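You operate a simulated robot arm through the tools that you are given. There is no shell and no other tool.

Carry out the task below with a simulated robot arm. There is one attempt and no reset: what you move stays moved.

JOB
Blot both wet signatures and put the deed in the OUT tray.
Fine: smear no ink; the ink blotter goes back; the other document stays. Set down upright: ink blotter.

It is judged by the outcome, as a careful person would: the job done as asked, and still so three seconds after it is handed in. It fails if anything else is knocked over, pushed out of place, dropped, spilled or broken.

ROBOT AND FRAMES
A 7-joint arm with a two-finger parallel gripper, fixed in place. Base frame: the origin is on the floor under the middle of its stand, x ahead of it, y to its left, z up; the work surface is at about z = 77. Units: cm, rad, N and s.
With the tool pointing down near the work surface it reaches from about 22 to 68 cm from the base axis. Its first joint turns from -1.152 to 1.152 rad. Payload 2.4 kg.
The tool frame sits at the grasp point between the pads (the TCP): z along the fingers, y along the line on which they close. The tips reach 3 cm beyond it. The gripper opens to 9.4 cm. The fingers are 2.8 cm wide and 1 cm thick; the gripper's body (5 by 9.6 cm) begins 5.5 cm behind the TCP.
Orientation is that of the tool frame in the base frame, as a unit quaternion [x, y, z, w]. With the fingers straight down and closing along the base's y, the tool's x points along the base's -x, its y along +y and its z along -z.

CONTROLS
- The arm moves only by the tool drive_tool. Its argument "rows" is text: rows parted by semicolons, each of 7 numbers parted by spaces: the shift along the base's x, y, z in units of 300 mm (1.0 is 300 mm), then the turn, a rotation vector about the base's x, y, z in units of 180 degrees (1.0 is 180 degrees), then the finger opening in cm, from 0 to 9.4. In form: tx ty tz rx ry rz hand; .... A call has 1 to 20 rows; each row is the pose to reach, as a shift and turn from the pose commanded when the call began. A call with a number of a shift or a turn outside -1 to 1 is refused whole. Rows are played at 5 a second. More than 5 cm and 0.15 rad between two rows, or a gripper value outside its range, and nothing of the call is played. A pose out of reach is approached as far as the arm can. The call stops where the force on the tool passes 50 N (or 10 N more than at its start, if that is more) or the arm is blocked; 0.2 s more then pass. The fingers move at their own pace (about 15.3 cm/s each) and stop on an object; they squeeze with about 21 N. The grip force told is the motor's: it shows also when the fingers shut on nothing. Time passes only in rows, and 0.2 s behind the last, so rows that repeat a pose let the fingers close. It gives the time, the measured TCP pose, the force on the tool (base axes), the opening and the grip force at its end, in the units of the frame above (readings bear some noise), with the torque about the TCP (base axes, N m) and any sound that the robot's microphone picked up.
- Cameras (640 x 400 px; columns grow to the right, rows downward): "scene" is fixed at [3.88, 48.56, 145.48]; the picture's right is [-0.60, -0.80, 0.00], its down [-0.44, 0.33, -0.83] and it looks along [0.66, -0.50, -0.55] (base axes); focal length 374 px, centre (320, 200). "wrist" rides on the gripper at [7.6, 1.4, -10.3] in the tool frame; the picture's right is [-0.18, 0.98, 0.00], its down [-0.75, -0.14, -0.64] and it looks along [-0.63, -0.12, 0.77] (tool axes); focal length 243 px, centre (320, 200). There is no depth. A picture from a camera that has moved, and an enlarged one, comes with that camera's place and axes in the base frame and with its lens. The place of the scene camera against the robot may be out by one fixed shift of up to 1.8 cm in any direction.
- snapshot(camera): a new picture of that camera. No time passes.
- inspect(camera, box): a new picture of the part [left, top, right, bottom] of that camera's present view, enlarged. No time passes.
- hand_in(): hands the job in; it is judged then, once.

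Nothing tells you positions but the pictures and the camera data. Unless the task says otherwise, let go and move clear before handing in.

The tools are called after ">>>" as a command line: name --argument value ..., lists and objects as JSON in quotes. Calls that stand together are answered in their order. drive_tool: Moves the arm, as the interface text tells. Its arguments: {"type":"object","properties":{"rows":{"type":"string"}},"required":["rows"]} The other tools are called the same way: snapshot (camera) takes a picture; inspect (camera, box) takes an enlarged picture of a part of a camera's view; hand_in () hands the job in.

At the start:

```text
clock: 0.0
tcp_pos: [40.09, -5.66, 108.81]
tcp_rot: [0.0, 1.0, 0.0, 0.0]
wrist_force: [0.0, 0.4, -0.9]
wrist_torque: [0.01, -0.01, 0.03]
gripper_width: 9.39
finger_force: 0.1
```

scene: 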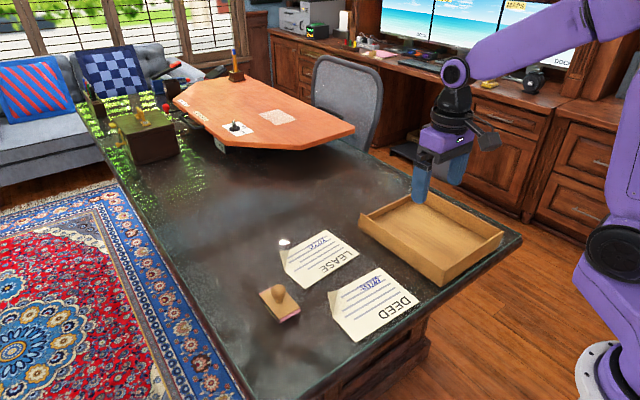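
wrist: 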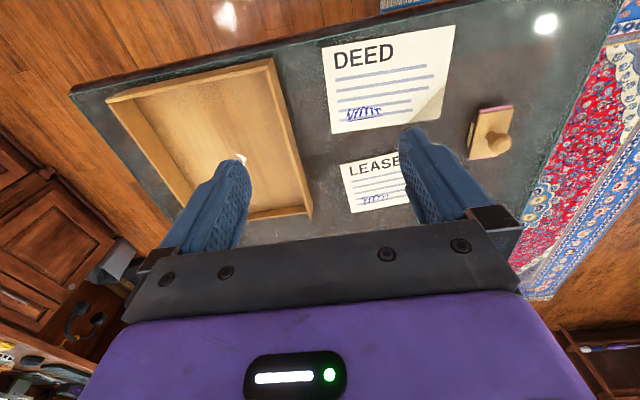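

I see a DEED sheet and a LEASE sheet, a wooden blotter with a knob, and an empty wooden tray on a dark desk. I'll look closer before moving.

>>> inspect --camera "scene" --box '[240, 180, 540, 368]'

>>> inspect --camera "wrist" --box '[300, 10, 560, 220]'

>>> inspect --camera "scene" --box '[70, 60, 290, 198]'

```text
2.13 times, centred on (390, 274) of scene
camera zoom: at [3.88, 48.56, 145.48], right [-0.6, -0.8, 0.0], down [-0.44, 0.33, -0.83], along [0.66, -0.5, -0.55], focal length 796 px, centre (171, 43)
```

zoom: 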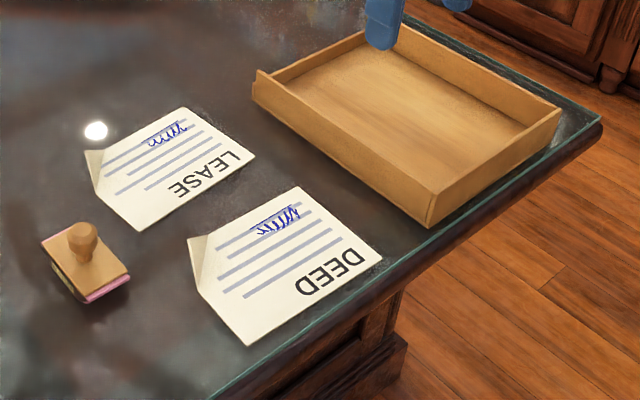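

```text
1.90 times, centred on (430, 115) of wrist
camera zoom: at [32.5, -4.12, 119.07], right [0.18, 0.98, 0.0], down [0.75, -0.14, 0.64], along [0.63, -0.12, -0.77], focal length 462 px, centre (110, 362)
```

zoom: 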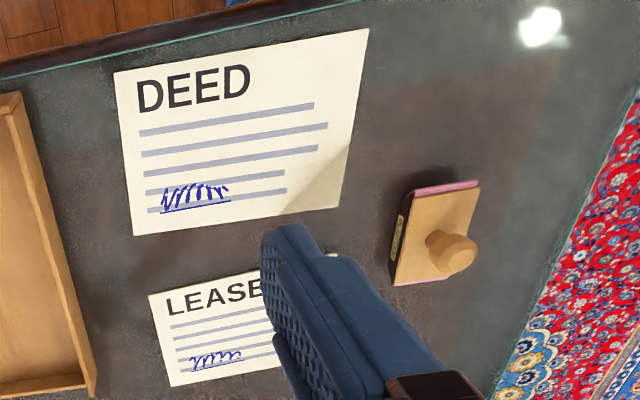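

```text
2.90 times, centred on (180, 129) of scene
camera zoom: at [3.88, 48.56, 145.48], right [-0.6, -0.8, 0.0], down [-0.44, 0.33, -0.83], along [0.66, -0.5, -0.55], focal length 1085 px, centre (726, 406)
```

zoom: 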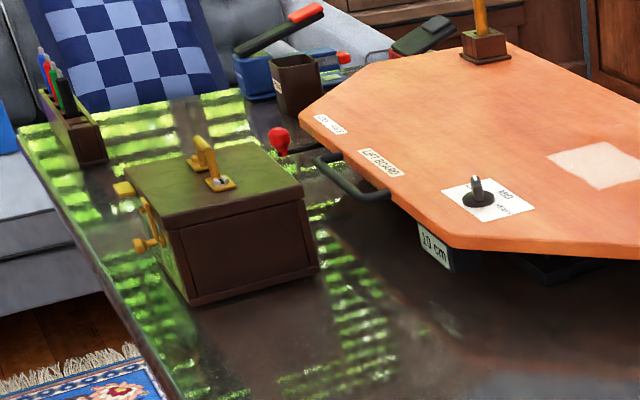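

The deed lies at roughly x 38–52, y −6 to 14. The lease is behind it, with its signature near x 69, y 1. The blotter is near (56, 21). The tray lies to the right, at y below about −12. I'll move the wrist camera nearer to the blotter to measure it.

>>> drive_tool --rows "0 0.12 -0.05 0 0 0 9.4; 0 0.24 -0.1 0 0 0 9.4; 0 0.36 -0.15 0 0 0 9.4; 0 0.48 -0.2 0 0 0 9.4; 0 0.6 -0.25 0 0 0 9.4; 0 0.72 -0.3 0 0 0 9.4; 0 0.84 -0.35 0 0 0 9.4; 0 0.9 -0.35 0 0 0 9.4"

>>> snapshot --camera "wrist"

>>> snapshot --camera "scene"

```text
clock: 1.8
tcp_pos: [40.26, 21.48, 98.42]
tcp_rot: [0.001, 1.0, 0.001, 0.0]
wrist_force: [0.4, -0.4, 0.9]
wrist_torque: [0.04, -0.02, 0.02]
gripper_width: 9.42
finger_force: 0.1
```

```text
taken
camera wrist: at [32.6, 22.99, 108.69], right [0.19, 0.98, 0.0], down [0.75, -0.14, 0.64], along [0.63, -0.12, -0.77], focal length 243 px, centre (320, 200)
```

wrist: 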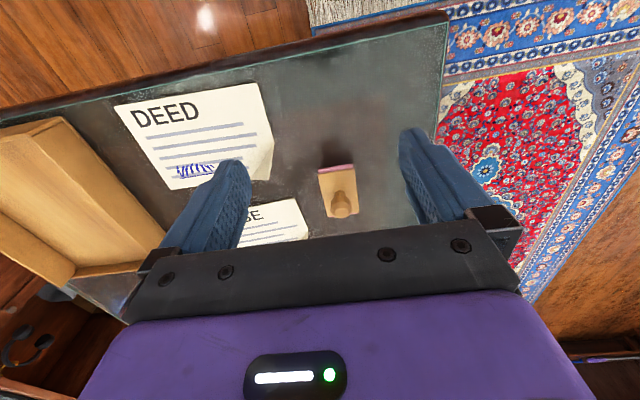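

```text
taken
```

scene: 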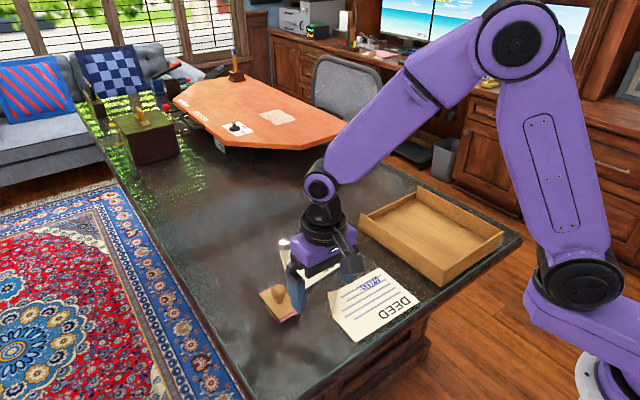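

>>> inspect --camera "wrist" --box '[260, 140, 420, 240]'

>>> inspect --camera "scene" --box '[240, 260, 360, 335]'

>>> inspect --camera "wrist" --box '[100, 70, 300, 195]'

```text
4.00 times, centred on (340, 190) of wrist
camera zoom: at [32.6, 22.99, 108.69], right [0.19, 0.98, 0.0], down [0.75, -0.14, 0.64], along [0.63, -0.12, -0.77], focal length 970 px, centre (240, 240)
```

zoom: 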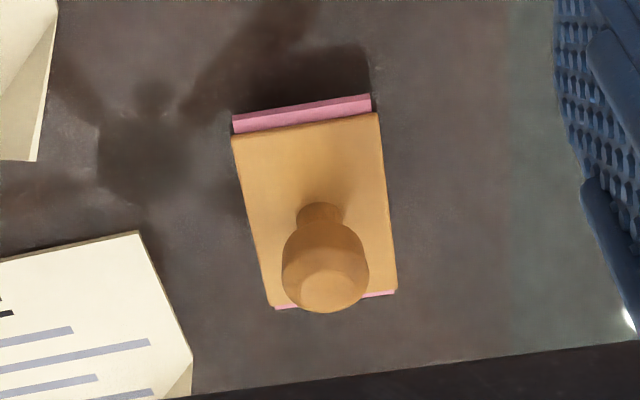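

```text
5.33 times, centred on (300, 298) of scene
camera zoom: at [3.88, 48.56, 145.48], right [-0.6, -0.8, 0.0], down [-0.44, 0.33, -0.83], along [0.66, -0.5, -0.55], focal length 1996 px, centre (427, -320)
```

zoom: 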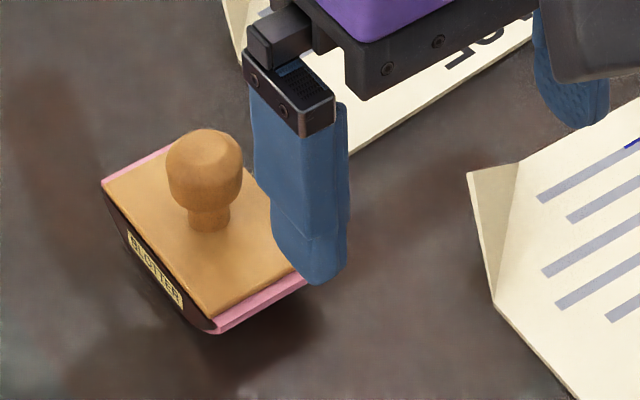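

```text
3.20 times, centred on (200, 132) of wrist
camera zoom: at [32.6, 22.99, 108.69], right [0.19, 0.98, 0.0], down [0.75, -0.14, 0.64], along [0.63, -0.12, -0.77], focal length 776 px, centre (704, 416)
```

zoom: 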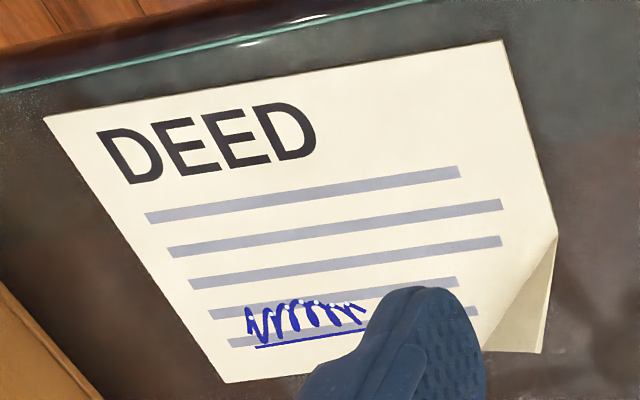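

The blotter is a rocker type: a wooden top with a knob and a curved pink pad, its long side along x, centred near (55, 21.8). I'll take a nearer view from a second position to fix its heights.

>>> drive_tool --rows "0.09 0.0 -0.07 0 0 0 9.4; 0.18 0.0 -0.14 0 0 0 9.4; 0.2667 0.0 -0.2 0 0 0 9.4; 0.2667 0.0 -0.2 0 0 0 9.4"

>>> snapshot --camera "wrist"

>>> inspect --camera "wrist" --box '[240, 100, 400, 200]'

>>> inspect --camera "scene" --box '[220, 240, 380, 340]'

```text
clock: 2.8
tcp_pos: [47.79, 21.48, 92.45]
tcp_rot: [0.001, 1.0, 0.0, 0.0]
wrist_force: [-0.1, 0.7, -0.6]
wrist_torque: [0.01, 0.02, 0.02]
gripper_width: 9.41
finger_force: 0.0
```

```text
taken
camera wrist: at [40.35, 22.89, 102.67], right [0.18, 0.98, 0.0], down [0.75, -0.14, 0.64], along [0.63, -0.12, -0.77], focal length 243 px, centre (320, 200)
```

wrist: 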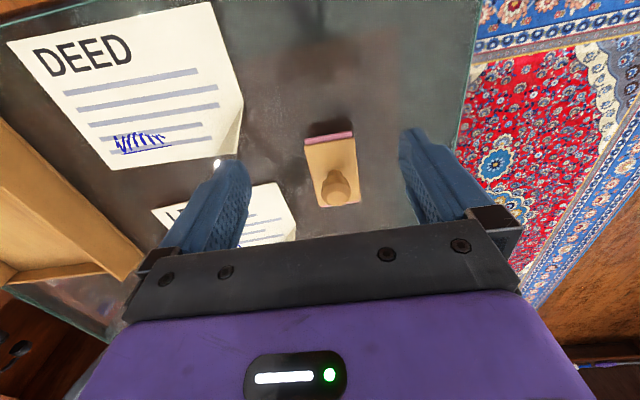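

```text
4.00 times, centred on (320, 150) of wrist
camera zoom: at [40.35, 22.89, 102.67], right [0.18, 0.98, 0.0], down [0.75, -0.14, 0.64], along [0.63, -0.12, -0.77], focal length 970 px, centre (320, 400)
```

zoom: 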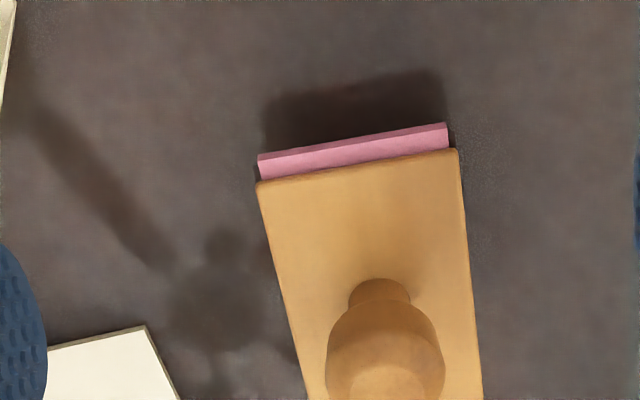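

```text
4.00 times, centred on (300, 290) of scene
camera zoom: at [3.88, 48.56, 145.48], right [-0.6, -0.8, 0.0], down [-0.44, 0.33, -0.83], along [0.66, -0.5, -0.55], focal length 1497 px, centre (400, -160)
```

zoom: 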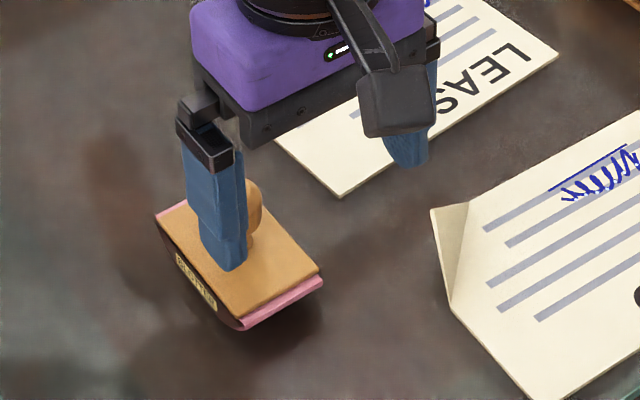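

The blotter top is at about z 79 and spans x 52–60.8, y 19.1–24.5. The knob top is at about z 83, centred near (56.4, 21.8). Next I'll look at the lease signature and the deed from above to get exact positions.

>>> drive_tool --rows "0.01 -0.13 0.03 0 0 0 9.4; 0.02 -0.26 0.06 0 0 0 9.4; 0.03 -0.39 0.09 0 0 0 9.4; 0.05 -0.52 0.12 0 0 0 9.4; 0.067 -0.647 0.133 0 0 0 9.4; 0.067 -0.647 0.133 0 0 0 9.4"

>>> snapshot --camera "wrist"

>>> inspect --camera "wrist" --box '[230, 110, 430, 235]'

>>> inspect --camera "wrist" --box '[200, 0, 460, 130]'

```text
clock: 4.2
tcp_pos: [50.09, 1.82, 96.56]
tcp_rot: [0.001, 1.0, 0.001, 0.001]
wrist_force: [0.2, 0.0, -0.1]
wrist_torque: [0.01, -0.02, -0.04]
gripper_width: 9.41
finger_force: 0.1
```

```text
taken
camera wrist: at [42.52, 3.31, 106.75], right [0.18, 0.98, 0.0], down [0.75, -0.14, 0.64], along [0.63, -0.12, -0.77], focal length 243 px, centre (320, 200)
```

wrist: 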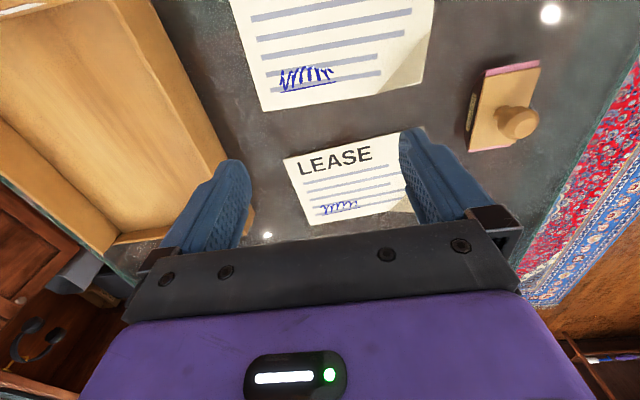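

```text
3.20 times, centred on (330, 172) of wrist
camera zoom: at [42.52, 3.31, 106.75], right [0.18, 0.98, 0.0], down [0.75, -0.14, 0.64], along [0.63, -0.12, -0.77], focal length 776 px, centre (288, 288)
```

zoom: 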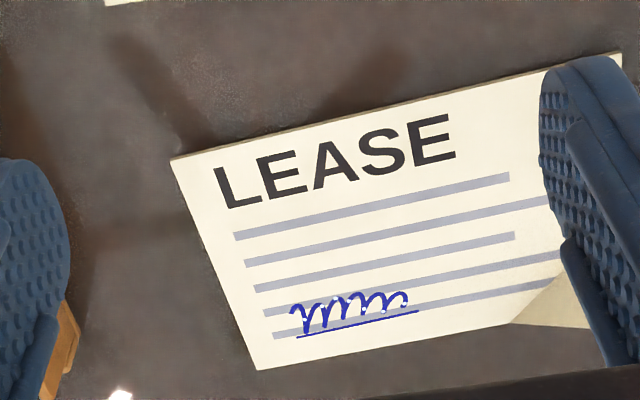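

```text
2.46 times, centred on (330, 65) of wrist
camera zoom: at [42.52, 3.31, 106.75], right [0.18, 0.98, 0.0], down [0.75, -0.14, 0.64], along [0.63, -0.12, -0.77], focal length 597 px, centre (295, 532)
```

zoom: 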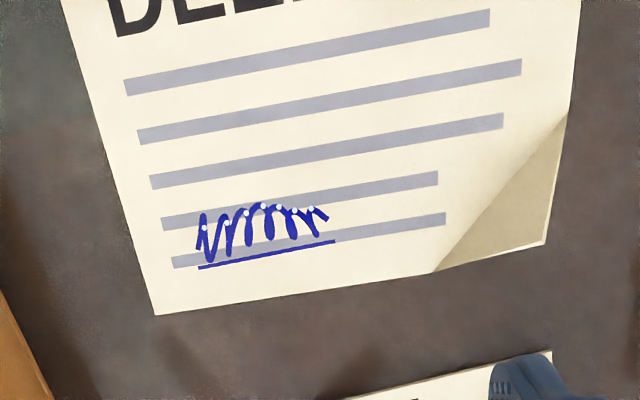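

The deed signature is at about x 48–50, y −2.6 to 3.8. The lease signature is at about x 68–70.2, y −1.3 to 5.1. I need the shape of the blotter's curved base, so I'll zoom in on it again.

>>> inspect --camera "scene" --box '[250, 275, 314, 331]'

>>> inspect --camera "wrist" --box '[450, 50, 550, 160]'

>>> snapshot --camera "scene"

```text
7.14 times, centred on (282, 303) of scene
camera zoom: at [3.88, 48.56, 145.48], right [-0.6, -0.8, 0.0], down [-0.44, 0.33, -0.83], along [0.66, -0.5, -0.55], focal length 2673 px, centre (591, -536)
```

zoom: 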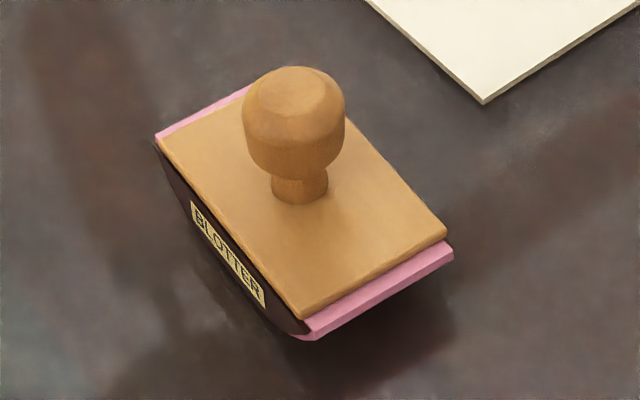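

```text
3.64 times, centred on (500, 105) of wrist
camera zoom: at [42.52, 3.31, 106.75], right [0.18, 0.98, 0.0], down [0.75, -0.14, 0.64], along [0.63, -0.12, -0.77], focal length 882 px, centre (-334, 546)
```

zoom: 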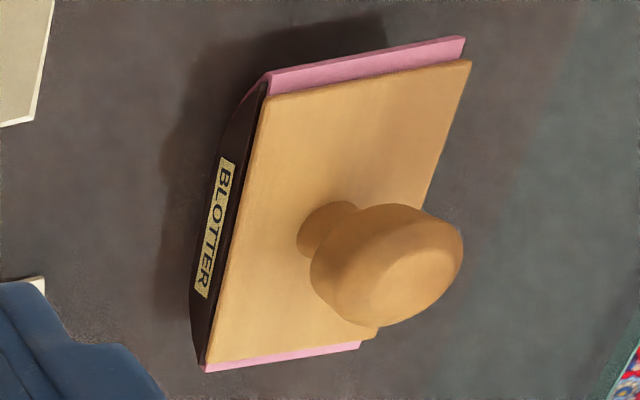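

```text
taken
```

scene: 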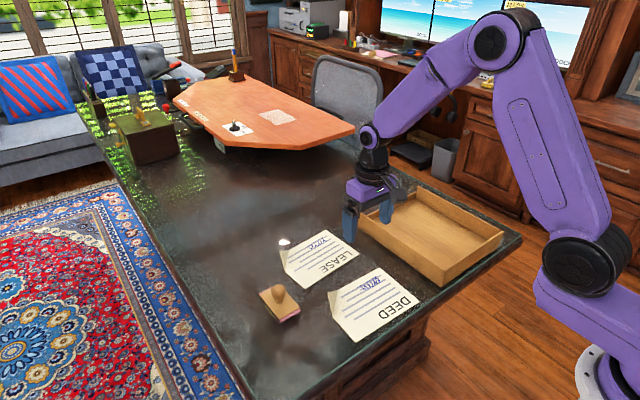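

I'll zoom closer on the blotter's base to see whether it is curved or flat in the middle.

>>> inspect --camera "scene" --box '[258, 285, 298, 325]'

>>> inspect --camera "wrist" --box '[458, 55, 518, 155]'

```text
10.00 times, centred on (278, 305) of scene
camera zoom: at [3.88, 48.56, 145.48], right [-0.6, -0.8, 0.0], down [-0.44, 0.33, -0.83], along [0.66, -0.5, -0.55], focal length 3742 px, centre (740, -850)
```

zoom: 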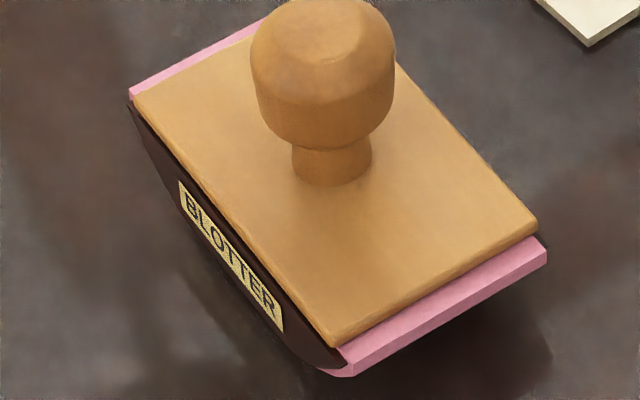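

```text
4.00 times, centred on (488, 105) of wrist
camera zoom: at [42.52, 3.31, 106.75], right [0.18, 0.98, 0.0], down [0.75, -0.14, 0.64], along [0.63, -0.12, -0.77], focal length 970 px, centre (-352, 580)
```

zoom: 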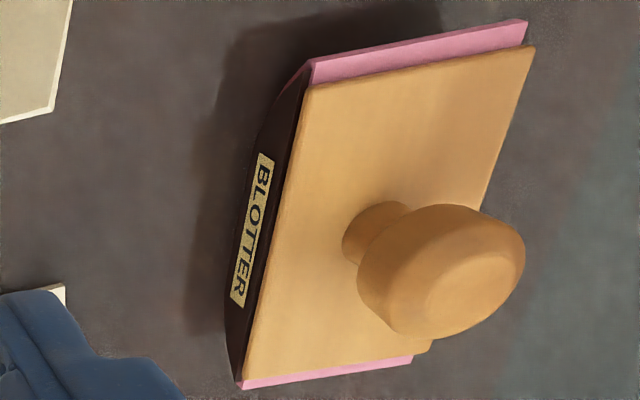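

The base is a shallow curve, so it rocks along its long side. The lease signature is close to the arm's reach limit, so I'll test the reach in the air above it with closed fingers before gripping anything.

>>> drive_tool --rows "0.13 0 -0.02 0 0 0 4; 0.26 0 -0.06 0 0 0 3; 0.39 0 -0.12 0 0 0 3; 0.52 0 -0.2 0 0 0 3; 0.6 0 -0.28 0 0 0 3; 0.647 0 -0.343 0 0 0 3; 0.647 0 -0.343 0 0 0 3; 0.647 0 -0.343 0 0 0 3"

>>> snapshot --camera "scene"

>>> snapshot --camera "wrist"

```text
clock: 6.0
tcp_pos: [69.14, 1.91, 85.99]
tcp_rot: [0.0, 1.0, 0.0, 0.0]
wrist_force: [-0.3, -0.1, -0.3]
wrist_torque: [0.0, -0.02, 0.02]
gripper_width: 3.0
finger_force: 0.1
out of reach, approached as far as the arm can: row 6, 7, 8
```

```text
taken
```

scene: 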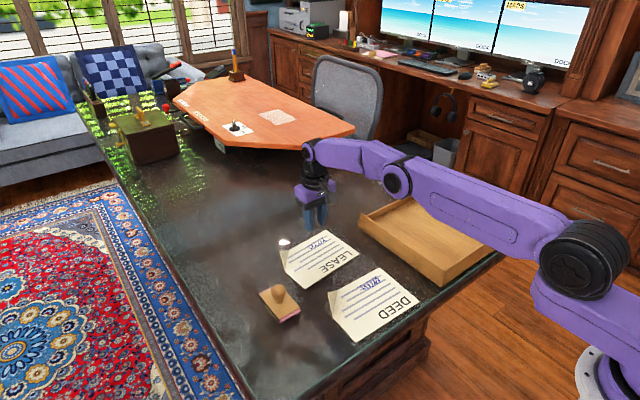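

```text
taken
camera wrist: at [61.59, 3.4, 96.24], right [0.18, 0.98, 0.0], down [0.75, -0.14, 0.64], along [0.63, -0.12, -0.77], focal length 243 px, centre (320, 200)
```

wrist: 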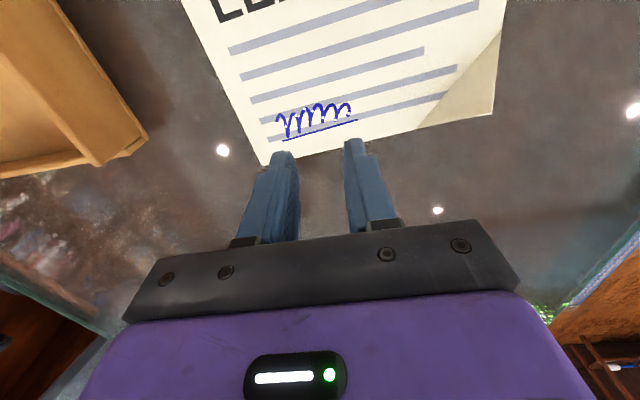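

Vertical reach at z 86 tops out at x of about 69.1. I'll refine the lease signature's position from this near view.

>>> inspect --camera "wrist" --box '[240, 60, 400, 160]'

```text
4.00 times, centred on (320, 110) of wrist
camera zoom: at [61.59, 3.4, 96.24], right [0.18, 0.98, 0.0], down [0.75, -0.14, 0.64], along [0.63, -0.12, -0.77], focal length 970 px, centre (320, 560)
```

zoom: 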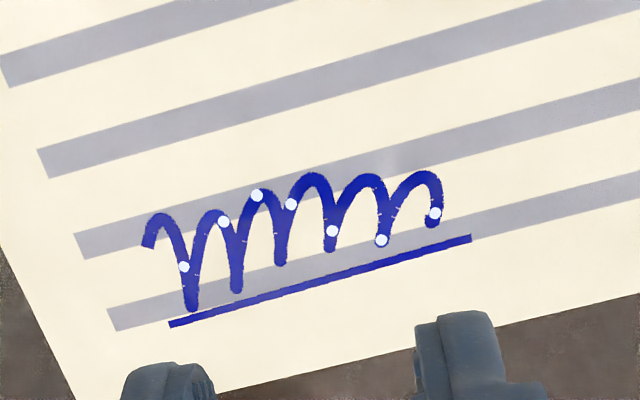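

The wet ink shows as small white beads on each signature, about 5 cm long along y. I'll hold the blotter with its long side along y and roll it over them. To do that I'll turn the gripper 90° and grip the knob with the fingers closing along x, so first I move above the blotter.

>>> drive_tool --rows "-0.0331 0.0509 0.04 0 0 0.0385 5; -0.0662 0.1018 0.07 0 0 0.077 6; -0.0993 0.1527 0.1 0 0 0.1155 7; -0.1324 0.2036 0.12 0 0 0.154 7; -0.1655 0.2545 0.14 0 0 0.1925 7; -0.1986 0.3054 0.15 0 0 0.231 7; -0.2317 0.3563 0.16 0 0 0.2695 7; -0.2648 0.4072 0.17 0 0 0.308 7; -0.2979 0.4581 0.18 0 0 0.3465 7; -0.331 0.509 0.18 0 0 0.385 7; -0.3641 0.5599 0.19 0 0 0.4235 7; -0.3972 0.6108 0.2 0 0 0.462 7; -0.43 0.662 0.2 0 0 0.5 7; -0.43 0.662 0.2 0 0 0.5 7"

>>> snapshot --camera "wrist"

>>> snapshot --camera "scene"

```text
clock: 9.0
tcp_pos: [56.39, 21.86, 92.1]
tcp_rot: [0.708, -0.706, 0.0, 0.0]
wrist_force: [0.9, -0.5, 0.0]
wrist_torque: [0.01, 0.01, -0.01]
gripper_width: 6.98
finger_force: 0.1
```

```text
taken
camera wrist: at [54.96, 14.33, 102.27], right [-0.98, 0.18, 0.0], down [0.14, 0.75, 0.64], along [0.12, 0.63, -0.77], focal length 243 px, centre (320, 200)
```

wrist: 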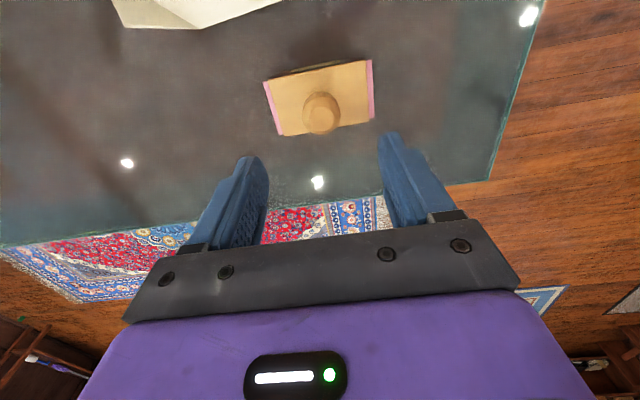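

```text
taken
```

scene: 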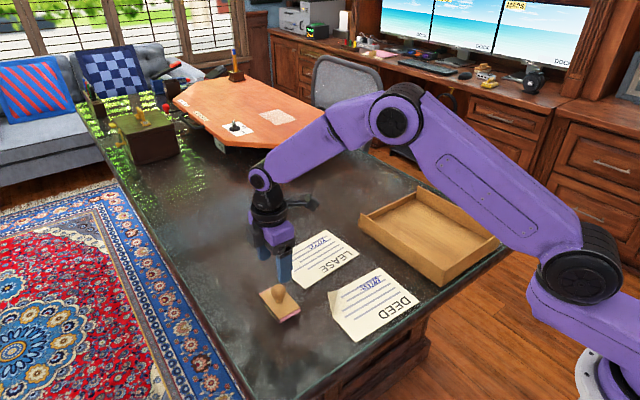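

I'm directly above the blotter with the gripper turned. I'll check the knob's alignment once more before going down.

>>> inspect --camera "wrist" --box '[240, 50, 400, 150]'

```text
4.00 times, centred on (320, 100) of wrist
camera zoom: at [54.96, 14.33, 102.27], right [-0.98, 0.18, 0.0], down [0.14, 0.75, 0.64], along [0.12, 0.63, -0.77], focal length 970 px, centre (320, 600)
```

zoom: 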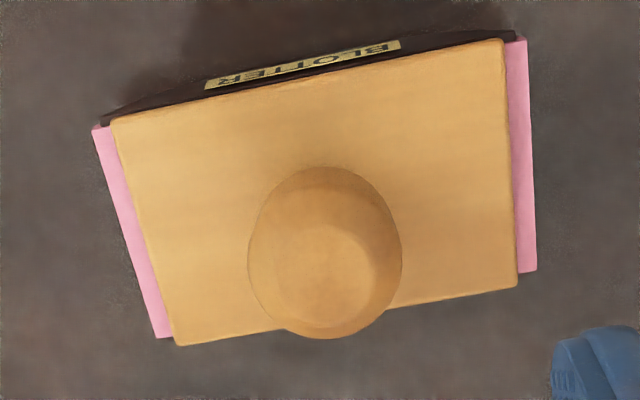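

The blotter centre comes out at (56.2, 21.7). I'll lower to z of about 82.5 with the fingers open around the knob and check before closing.

>>> drive_tool --rows "-0.006 -0.006 -0.06 0 0 0 6; -0.006 -0.006 -0.13 0 0 0 6; -0.006 -0.006 -0.19 0 0 0 6; -0.006 -0.006 -0.24 0 0 0 6; -0.006 -0.006 -0.28 0 0 0 6; -0.006 -0.006 -0.3 0 0 0 6; -0.006 -0.006 -0.315 0 0 0 6; -0.006 -0.006 -0.315 0 0 0 6"

>>> snapshot --camera "wrist"

>>> inspect --camera "scene" --box '[240, 260, 320, 335]'

```text
clock: 10.8
tcp_pos: [56.06, 21.54, 82.55]
tcp_rot: [-0.707, 0.707, 0.0, 0.0]
wrist_force: [0.0, -0.8, 0.5]
wrist_torque: [0.01, 0.0, 0.0]
gripper_width: 5.99
finger_force: 0.0
```

```text
taken
camera wrist: at [54.63, 14.02, 92.79], right [-0.98, 0.18, 0.0], down [0.14, 0.75, 0.64], along [0.12, 0.63, -0.77], focal length 243 px, centre (320, 200)
```

wrist: 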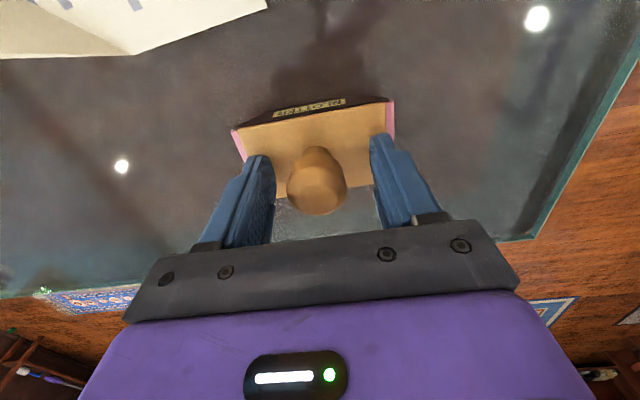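

```text
5.33 times, centred on (280, 298) of scene
camera zoom: at [3.88, 48.56, 145.48], right [-0.6, -0.8, 0.0], down [-0.44, 0.33, -0.83], along [0.66, -0.5, -0.55], focal length 1996 px, centre (533, -320)
```

zoom: 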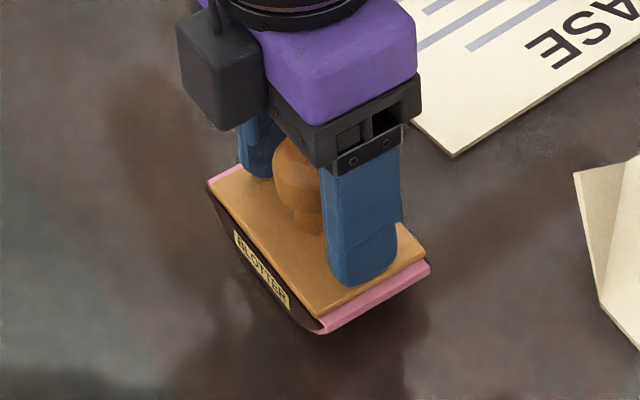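

>>> inspect --camera "wrist" --box '[220, 90, 420, 215]'

>>> inspect --camera "scene" --box '[262, 270, 312, 320]'

```text
3.20 times, centred on (320, 152) of wrist
camera zoom: at [54.63, 14.02, 92.79], right [-0.98, 0.18, 0.0], down [0.14, 0.75, 0.64], along [0.12, 0.63, -0.77], focal length 776 px, centre (320, 352)
```

zoom: 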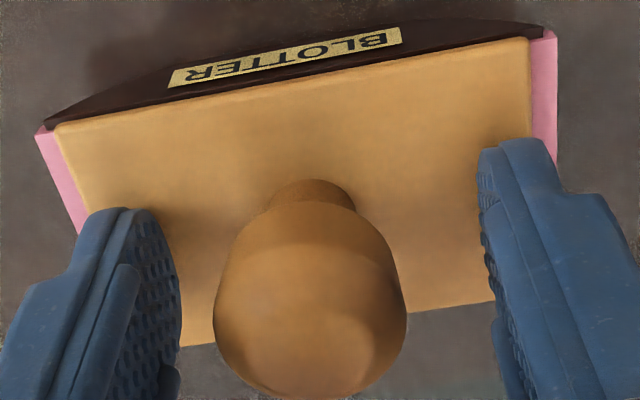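

```text
8.00 times, centred on (287, 295) of scene
camera zoom: at [3.88, 48.56, 145.48], right [-0.6, -0.8, 0.0], down [-0.44, 0.33, -0.83], along [0.66, -0.5, -0.55], focal length 2994 px, centre (584, -560)
```

zoom: 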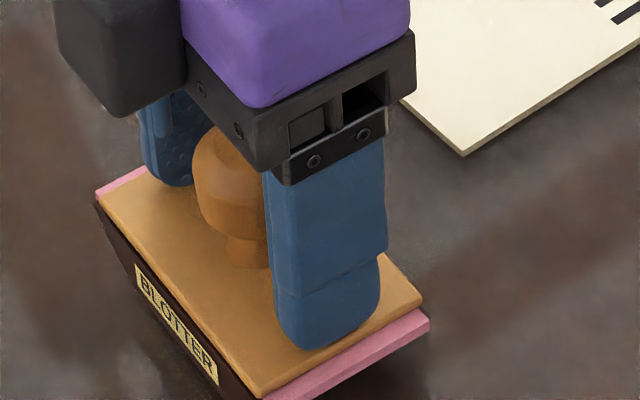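

The finger tips are about 3 mm above the blotter's top, with the knob centred between them. Closing now.

>>> drive_tool --rows "0 0 0 0 0 0 4; 0 0 0 0 0 0 1; 0 0 0 0 0 0 1; 0 0 0 0 0 0 1; 0 0 0 0 0 0 1"

>>> inspect --camera "wrist" --box '[220, 90, 420, 215]'

```text
clock: 12.0
tcp_pos: [56.08, 21.56, 82.56]
tcp_rot: [-0.707, 0.707, 0.0, 0.0]
wrist_force: [1.7, 0.4, 2.6]
wrist_torque: [0.03, 0.0, 0.02]
gripper_width: 3.13
finger_force: 20.9
```

```text
3.20 times, centred on (320, 152) of wrist
camera zoom: at [54.64, 14.02, 92.82], right [-0.98, 0.18, 0.0], down [0.14, 0.75, 0.64], along [0.12, 0.63, -0.77], focal length 776 px, centre (320, 352)
```

zoom: 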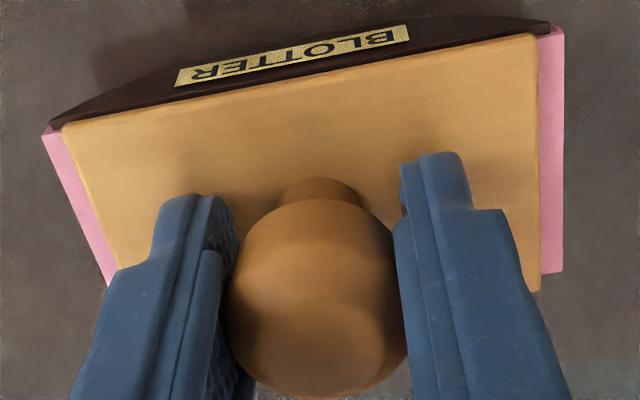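

The knob is held firmly (3.13 cm). I'll gently press on the bare desk here to learn how the press force builds up before going near any ink.

>>> drive_tool --rows "0 0 -0.003 0 0 0 1; 0 0 -0.006 0 0 0 1; 0 0 -0.006 0 0 0 1; 0 0 -0.006 0 0 0 1"

```text
clock: 13.0
tcp_pos: [56.03, 21.51, 82.45]
tcp_rot: [-0.706, 0.708, -0.001, 0.002]
wrist_force: [2.5, -2.5, 23.7]
wrist_torque: [-0.02, 0.21, 0.01]
gripper_width: 3.16
finger_force: 21.2
```

A 1.8 mm push gives about 24 N, so I'll use lighter presses. I'll try a small rolling motion here on the bare desk, checking that it rolls without side force.

>>> drive_tool --rows "0 0 0.0027 0 0 0 1; 0.0092 0 0.0028 0 0.0159 0 1; 0.01835 0 0.0032 0 0.0318 0 1; 0.0276 0 0.0037 0 0.0477 0 1; 0.0368 0 0.0046 0 0.0637 0 1; 0.0368 0 0.0046 0 0.0637 0 1; 0.0368 0 0.0046 0 0.0637 0 1"

>>> inspect --camera "scene" --box '[240, 260, 320, 335]'

```text
clock: 14.6
tcp_pos: [57.1, 21.57, 82.72]
tcp_rot: [0.704, -0.703, -0.07, 0.069]
wrist_force: [-2.5, -2.5, 33.8]
wrist_torque: [-0.33, -0.33, -0.03]
gripper_width: 3.12
finger_force: 21.1
```

```text
5.33 times, centred on (280, 298) of scene
camera zoom: at [3.81, 48.53, 145.49], right [-0.6, -0.8, 0.0], down [-0.44, 0.33, -0.83], along [0.66, -0.5, -0.55], focal length 1996 px, centre (533, -320)
```

zoom: 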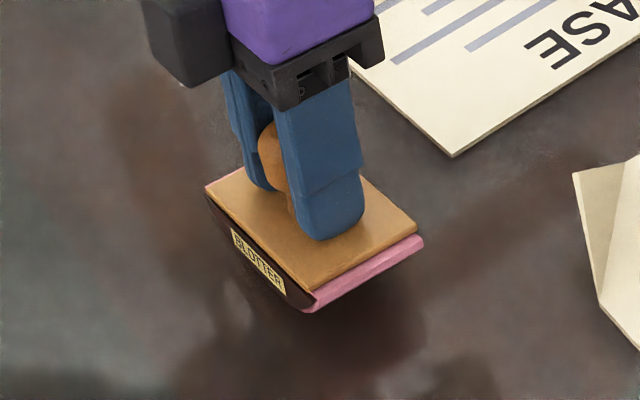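

>>> inspect --camera "wrist" --box '[220, 90, 420, 215]'

```text
3.20 times, centred on (320, 152) of wrist
camera zoom: at [57.82, 14.04, 93.09], right [-0.96, 0.18, 0.19], down [0.26, 0.75, 0.6], along [-0.03, 0.63, -0.77], focal length 776 px, centre (320, 352)
```

zoom: 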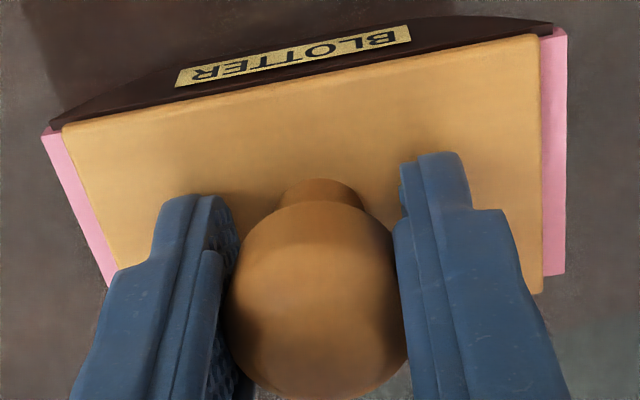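

The blotter is held rigidly. The base is flatter than I assumed, because the press force rises as it tilts. I'll measure the force at a few tilts to get the curve.

>>> drive_tool --rows "0 0 0.003 0 0 0 1; 0 0 0.0057 0 0 0 1; 0 0 0.0057 0 0 0 1; 0 0 0.0057 0 0 0 1"

>>> drive_tool --rows "-0.0092 0 -0.0028 0 -0.0159 0 1; -0.0184 0 -0.0048 0 -0.0318 0 1; -0.0276 0 -0.0063 0 -0.0477 0 1; -0.0368 0 -0.0068 0 -0.0637 0 1; -0.0368 0 -0.0068 0 -0.0637 0 1; -0.0368 0 -0.0068 0 -0.0637 0 1"

```text
clock: 15.6
tcp_pos: [57.15, 21.5, 82.73]
tcp_rot: [0.704, -0.704, -0.07, 0.07]
wrist_force: [4.5, 1.2, 18.8]
wrist_torque: [0.04, -0.51, 0.03]
gripper_width: 3.14
finger_force: 21.3
```

```text
clock: 17.0
tcp_pos: [55.96, 21.53, 82.47]
tcp_rot: [-0.707, 0.707, 0.0, 0.0]
wrist_force: [2.5, 0.5, 6.1]
wrist_torque: [0.32, -0.15, -0.07]
gripper_width: 3.15
finger_force: 21.0
```

>>> inspect --camera "wrist" --box '[225, 85, 325, 135]'

>>> inspect --camera "wrist" --box '[305, 80, 405, 130]'

```text
6.40 times, centred on (275, 110) of wrist
camera zoom: at [54.58, 14.02, 92.72], right [-0.98, 0.18, 0.0], down [0.14, 0.75, 0.64], along [0.12, 0.63, -0.77], focal length 1553 px, centre (608, 776)
```

zoom: 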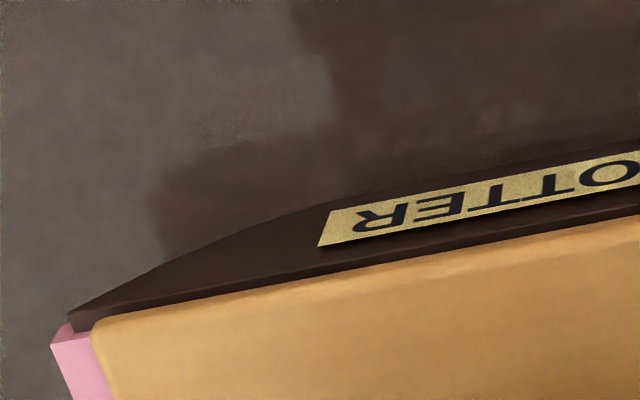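

```text
6.40 times, centred on (355, 105) of wrist
camera zoom: at [54.58, 14.02, 92.72], right [-0.98, 0.18, 0.0], down [0.14, 0.75, 0.64], along [0.12, 0.63, -0.77], focal length 1553 px, centre (96, 808)
```

zoom: 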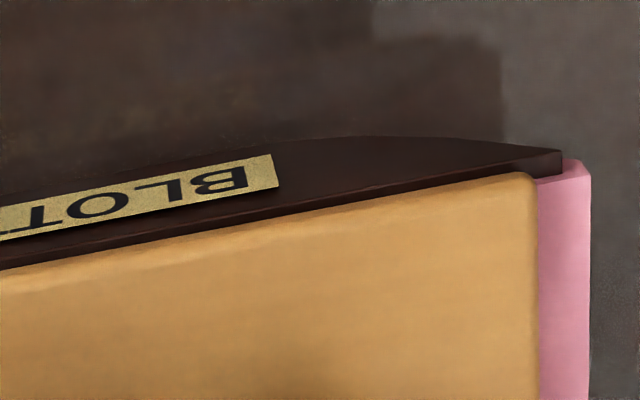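

>>> drive_tool --rows "-0.0092 0 0.0007 0 -0.0159 0 1; -0.0184 0 0.0024 0 -0.0318 0 1; -0.0276 0 0.0046 0 -0.0477 0 1; -0.0368 0 0.0073 0 -0.0637 0 1; -0.0368 0 0.0073 0 -0.0637 0 1; -0.0368 0 0.0073 0 -0.0637 0 1"

>>> drive_tool --rows "0 0 0 0 0 0 1; 0 0 0 0 0 0 1"

>>> drive_tool --rows "0.0184 0 -0.0049 0 0.0318 0 1; 0.0184 0 -0.0049 0 0.0318 0 1; 0.0184 0 -0.0049 0 0.0318 0 1"

>>> drive_tool --rows "0.0184 0 -0.0024 0 0.0318 0 1; 0.0184 0 -0.0024 0 0.0318 0 1; 0.0184 0 -0.0024 0 0.0318 0 1"

>>> drive_tool --rows "0.0184 0 0.0024 0 0.0318 0 1; 0.0184 0 0.0024 0 0.0318 0 1; 0.0184 0 0.0024 0 0.0318 0 1"

>>> drive_tool --rows "0.0184 0 0.0049 0 0.0318 0 1; 0.0184 0 0.0049 0 0.0318 0 1; 0.0184 0 0.0049 0 0.0318 0 1"

```text
clock: 18.4
tcp_pos: [54.9, 21.6, 82.81]
tcp_rot: [-0.703, 0.704, -0.071, 0.07]
wrist_force: [-4.5, -7.0, 19.9]
wrist_torque: [-0.18, 0.55, 0.13]
gripper_width: 3.15
finger_force: 20.9
```

```text
clock: 19.0
tcp_pos: [54.99, 21.62, 82.86]
tcp_rot: [-0.703, 0.704, -0.071, 0.072]
wrist_force: [-4.5, -7.1, 19.6]
wrist_torque: [-0.26, 0.54, 0.09]
gripper_width: 3.17
finger_force: 20.9
```

```text
clock: 19.8
tcp_pos: [55.49, 21.69, 82.65]
tcp_rot: [0.706, -0.706, 0.035, -0.037]
wrist_force: [-0.4, -0.8, 13.6]
wrist_torque: [-0.09, 0.24, 0.02]
gripper_width: 3.13
finger_force: 21.2
```

```text
clock: 20.6
tcp_pos: [55.92, 21.7, 82.6]
tcp_rot: [0.708, -0.707, 0.001, 0.0]
wrist_force: [1.9, 1.2, 2.8]
wrist_torque: [0.18, -0.09, -0.01]
gripper_width: 3.17
finger_force: 21.3
```

```text
clock: 21.4
tcp_pos: [56.57, 21.7, 82.77]
tcp_rot: [0.707, -0.706, -0.035, 0.035]
wrist_force: [-2.9, -2.6, 9.6]
wrist_torque: [-0.11, -0.04, -0.02]
gripper_width: 3.14
finger_force: 20.8
```

```text
clock: 22.2
tcp_pos: [57.15, 21.56, 82.9]
tcp_rot: [-0.703, 0.704, 0.071, -0.071]
wrist_force: [-0.5, 2.4, 8.2]
wrist_torque: [-0.03, -0.08, 0.04]
gripper_width: 3.15
finger_force: 21.0
```

The rolling works with modest side forces, and a roll of about ±0.2 rad covers about ±2.5 cm of contact. Now I'll level the blotter, lift it, and check the hold.

>>> drive_tool --rows "0 0 0.02 0 0 0 1; -0.0184 0 0.05 0 -0.0318 0 1; -0.0368 0 0.1 0 -0.0637 0 1; -0.0368 0 0.17 0 -0.0637 0 1; -0.0368 0 0.24 0 -0.0637 0 1; -0.0368 0 0.3 0 -0.0637 0 1; -0.0368 0 0.3 0 -0.0637 0 1; -0.0368 0 0.3 0 -0.0637 0 1"

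>>> inspect --camera "wrist" --box '[220, 90, 420, 215]'

>>> inspect --camera "scene" --box '[230, 220, 330, 320]'

```text
clock: 24.0
tcp_pos: [56.01, 21.59, 91.86]
tcp_rot: [-0.707, 0.708, 0.0, 0.001]
wrist_force: [-0.5, 0.1, 0.2]
wrist_torque: [0.0, -0.01, 0.04]
gripper_width: 0.99
finger_force: 0.0
```

```text
3.20 times, centred on (320, 152) of wrist
camera zoom: at [54.55, 14.03, 102.02], right [-0.98, 0.18, 0.0], down [0.14, 0.75, 0.64], along [0.12, 0.63, -0.77], focal length 776 px, centre (320, 352)
```

zoom: 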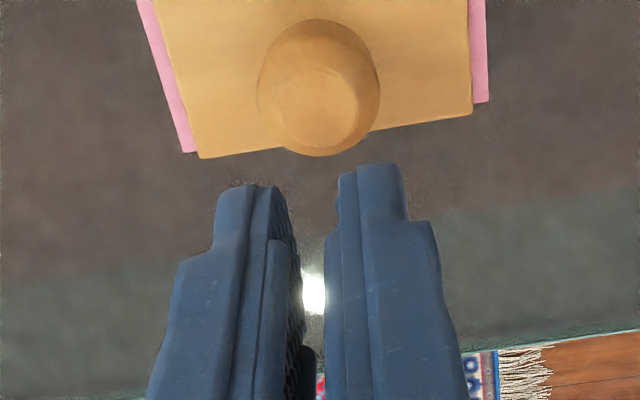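

```text
4.00 times, centred on (280, 270) of scene
camera zoom: at [3.88, 48.56, 145.48], right [-0.6, -0.8, 0.0], down [-0.44, 0.33, -0.83], along [0.66, -0.5, -0.55], focal length 1497 px, centre (480, -80)
```

zoom: 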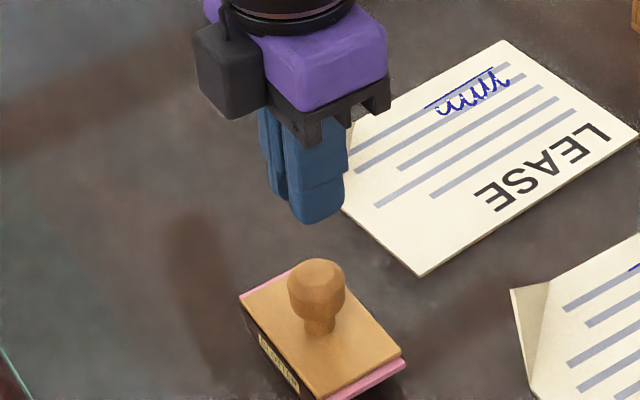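

The knob slipped out of the fingers when I lifted; the blotter still stands upright on the desk. I'll check exactly where it sits now before re-gripping more securely.

>>> inspect --camera "wrist" --box '[240, 50, 400, 150]'

>>> inspect --camera "scene" --box '[250, 275, 314, 331]'

```text
4.00 times, centred on (320, 100) of wrist
camera zoom: at [54.55, 14.03, 102.02], right [-0.98, 0.18, 0.0], down [0.14, 0.75, 0.64], along [0.12, 0.63, -0.77], focal length 970 px, centre (320, 600)
```

zoom: 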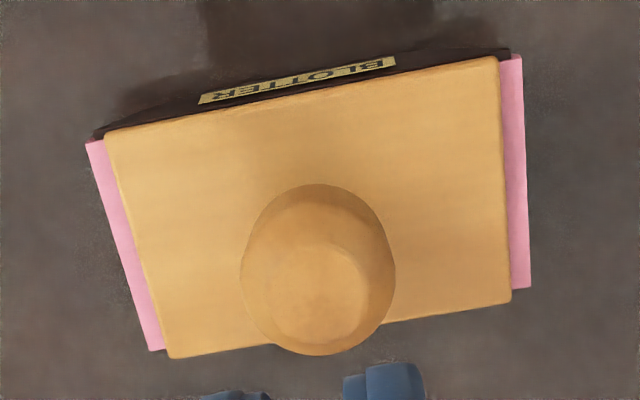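

```text
7.14 times, centred on (282, 303) of scene
camera zoom: at [3.88, 48.56, 145.48], right [-0.6, -0.8, 0.0], down [-0.44, 0.33, -0.83], along [0.66, -0.5, -0.55], focal length 2673 px, centre (591, -536)
```

zoom: 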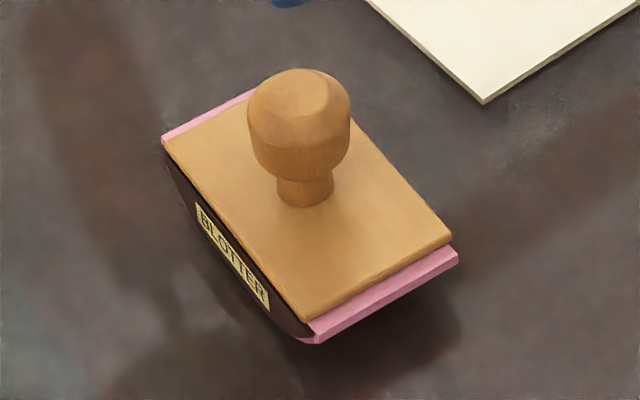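

The blotter only shifted about 2 mm and is upright. I'll take a slightly lower hold on the knob, then lift very slowly to see how it carries.

>>> drive_tool --rows "0 0 0 0 0 0 6; -0.0017 -0.0017 -0.06 0 0 0 6; -0.0017 -0.0017 -0.13 0 0 0 6; -0.0017 -0.0017 -0.2 0 0 0 6; -0.0017 -0.0017 -0.26 0 0 0 6; -0.0017 -0.0017 -0.3 0 0 0 6; -0.0017 -0.0017 -0.31 0 0 0 6; -0.0017 -0.0017 -0.316 0 0 0 6; -0.0017 -0.0017 -0.316 0 0 0 6"

>>> drive_tool --rows "0 0 0 0 0 0 4; 0 0 0 0 0 0 0; 0 0 0 0 0 0 0; 0 0 0 0 0 0 0; 0 0 0 0 0 0 0"

>>> inspect --camera "wrist" --box '[220, 90, 420, 215]'

```text
clock: 26.0
tcp_pos: [56.12, 21.56, 82.41]
tcp_rot: [-0.707, 0.707, -0.001, 0.001]
wrist_force: [-8.7, -5.4, 34.1]
wrist_torque: [-0.21, 0.72, 0.06]
gripper_width: 6.04
finger_force: 0.1
```

```text
clock: 27.2
tcp_pos: [56.16, 21.52, 82.5]
tcp_rot: [-0.706, 0.708, -0.001, 0.004]
wrist_force: [9.0, 6.2, 24.7]
wrist_torque: [0.17, -0.04, -0.03]
gripper_width: 3.17
finger_force: 21.0
```

```text
3.20 times, centred on (320, 152) of wrist
camera zoom: at [54.75, 14.11, 92.69], right [-0.98, 0.18, -0.01], down [0.14, 0.75, 0.65], along [0.12, 0.63, -0.76], focal length 776 px, centre (320, 352)
```

zoom: 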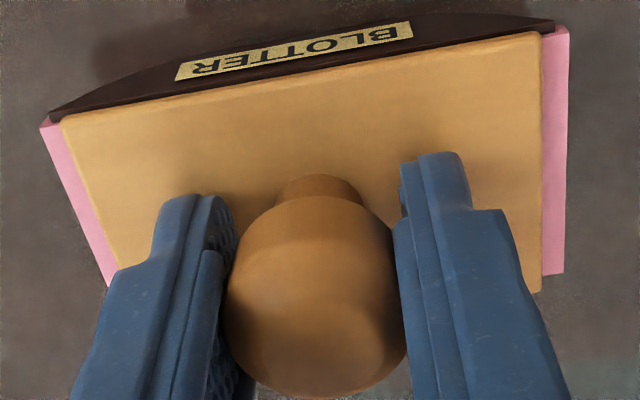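

The tips touch the blotter's top here, so this is as low as the hold can go. Now I'll lift very slowly and watch the load.

>>> drive_tool --rows "0 0 0.006 0 0 0 0; 0 0 0.008 0 0 0 0; 0 0 0.008 0 0 0 0"

>>> drive_tool --rows "0 0 0.004 0 0 0 0; 0 0 0.008 0 0 0 0; 0 0 0.012 0 0 0 0; 0 0 0.016 0 0 0 0; 0 0 0.016 0 0 0 0"

>>> inspect --camera "wrist" --box '[220, 90, 420, 215]'

>>> inspect --camera "scene" --box '[250, 275, 314, 331]'

```text
clock: 28.0
tcp_pos: [55.97, 21.53, 82.46]
tcp_rot: [-0.707, 0.708, 0.0, 0.0]
wrist_force: [4.7, 0.9, 10.6]
wrist_torque: [0.37, -0.23, -0.14]
gripper_width: 3.14
finger_force: 20.8
```

```text
clock: 29.2
tcp_pos: [55.99, 21.44, 83.1]
tcp_rot: [0.707, -0.707, 0.0, 0.0]
wrist_force: [0.0, -0.3, -2.6]
wrist_torque: [0.0, 0.0, 0.0]
gripper_width: 3.14
finger_force: 21.4
```

```text
3.20 times, centred on (320, 152) of wrist
camera zoom: at [54.52, 14.03, 93.28], right [-0.98, 0.18, 0.0], down [0.14, 0.75, 0.64], along [0.12, 0.63, -0.77], focal length 776 px, centre (320, 352)
```

zoom: 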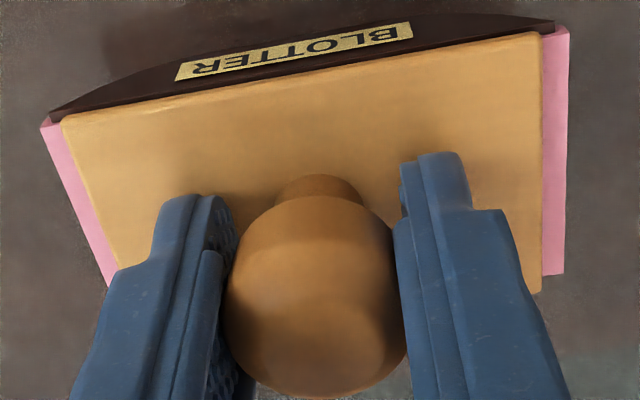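

```text
7.14 times, centred on (282, 303) of scene
camera zoom: at [3.88, 48.56, 145.48], right [-0.6, -0.8, 0.0], down [-0.44, 0.33, -0.83], along [0.66, -0.5, -0.55], focal length 2673 px, centre (591, -536)
```

zoom: 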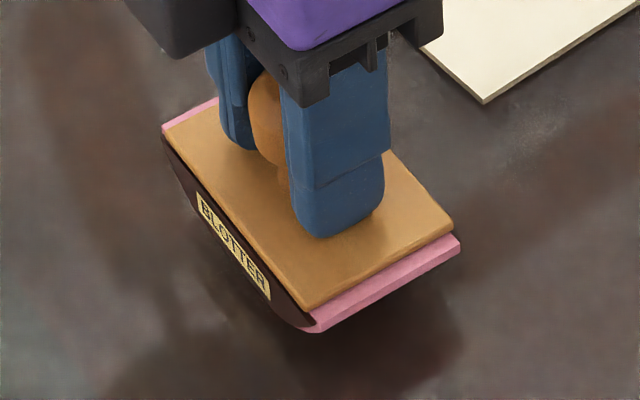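

Held: about 2.6 N of weight and no torque. I'll keep lifting slowly and check that nothing creeps.

>>> drive_tool --rows "0 0 0.01 0 0 0 0; 0 0 0.02 0 0 0 0; 0 0 0.03 0 0 0 0; 0 0 0.04 0 0 0 0; 0 0 0.05 0 0 0 0; 0 0 0.06 0 0 0 0; 0 0 0.07 0 0 0 0; 0 0 0.08 0 0 0 0; 0 0 0.09 0 0 0 0; 0 0 0.1 0 0 0 0; 0 0 0.1 0 0 0 0"

>>> inspect --camera "wrist" --box '[220, 90, 420, 215]'

```text
clock: 31.6
tcp_pos: [55.89, 21.47, 86.02]
tcp_rot: [-0.707, 0.707, 0.0, 0.0]
wrist_force: [-0.3, 0.8, -1.9]
wrist_torque: [-0.01, -0.02, -0.01]
gripper_width: 3.12
finger_force: 20.8
```

```text
3.20 times, centred on (320, 152) of wrist
camera zoom: at [54.54, 13.99, 96.24], right [-0.98, 0.18, 0.0], down [0.14, 0.75, 0.64], along [0.12, 0.63, -0.77], focal length 776 px, centre (320, 352)
```

zoom: 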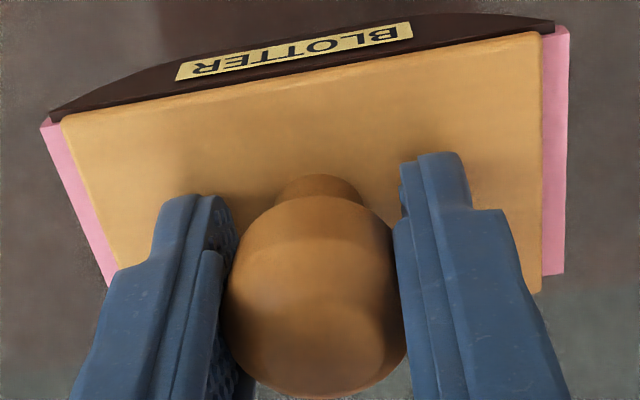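

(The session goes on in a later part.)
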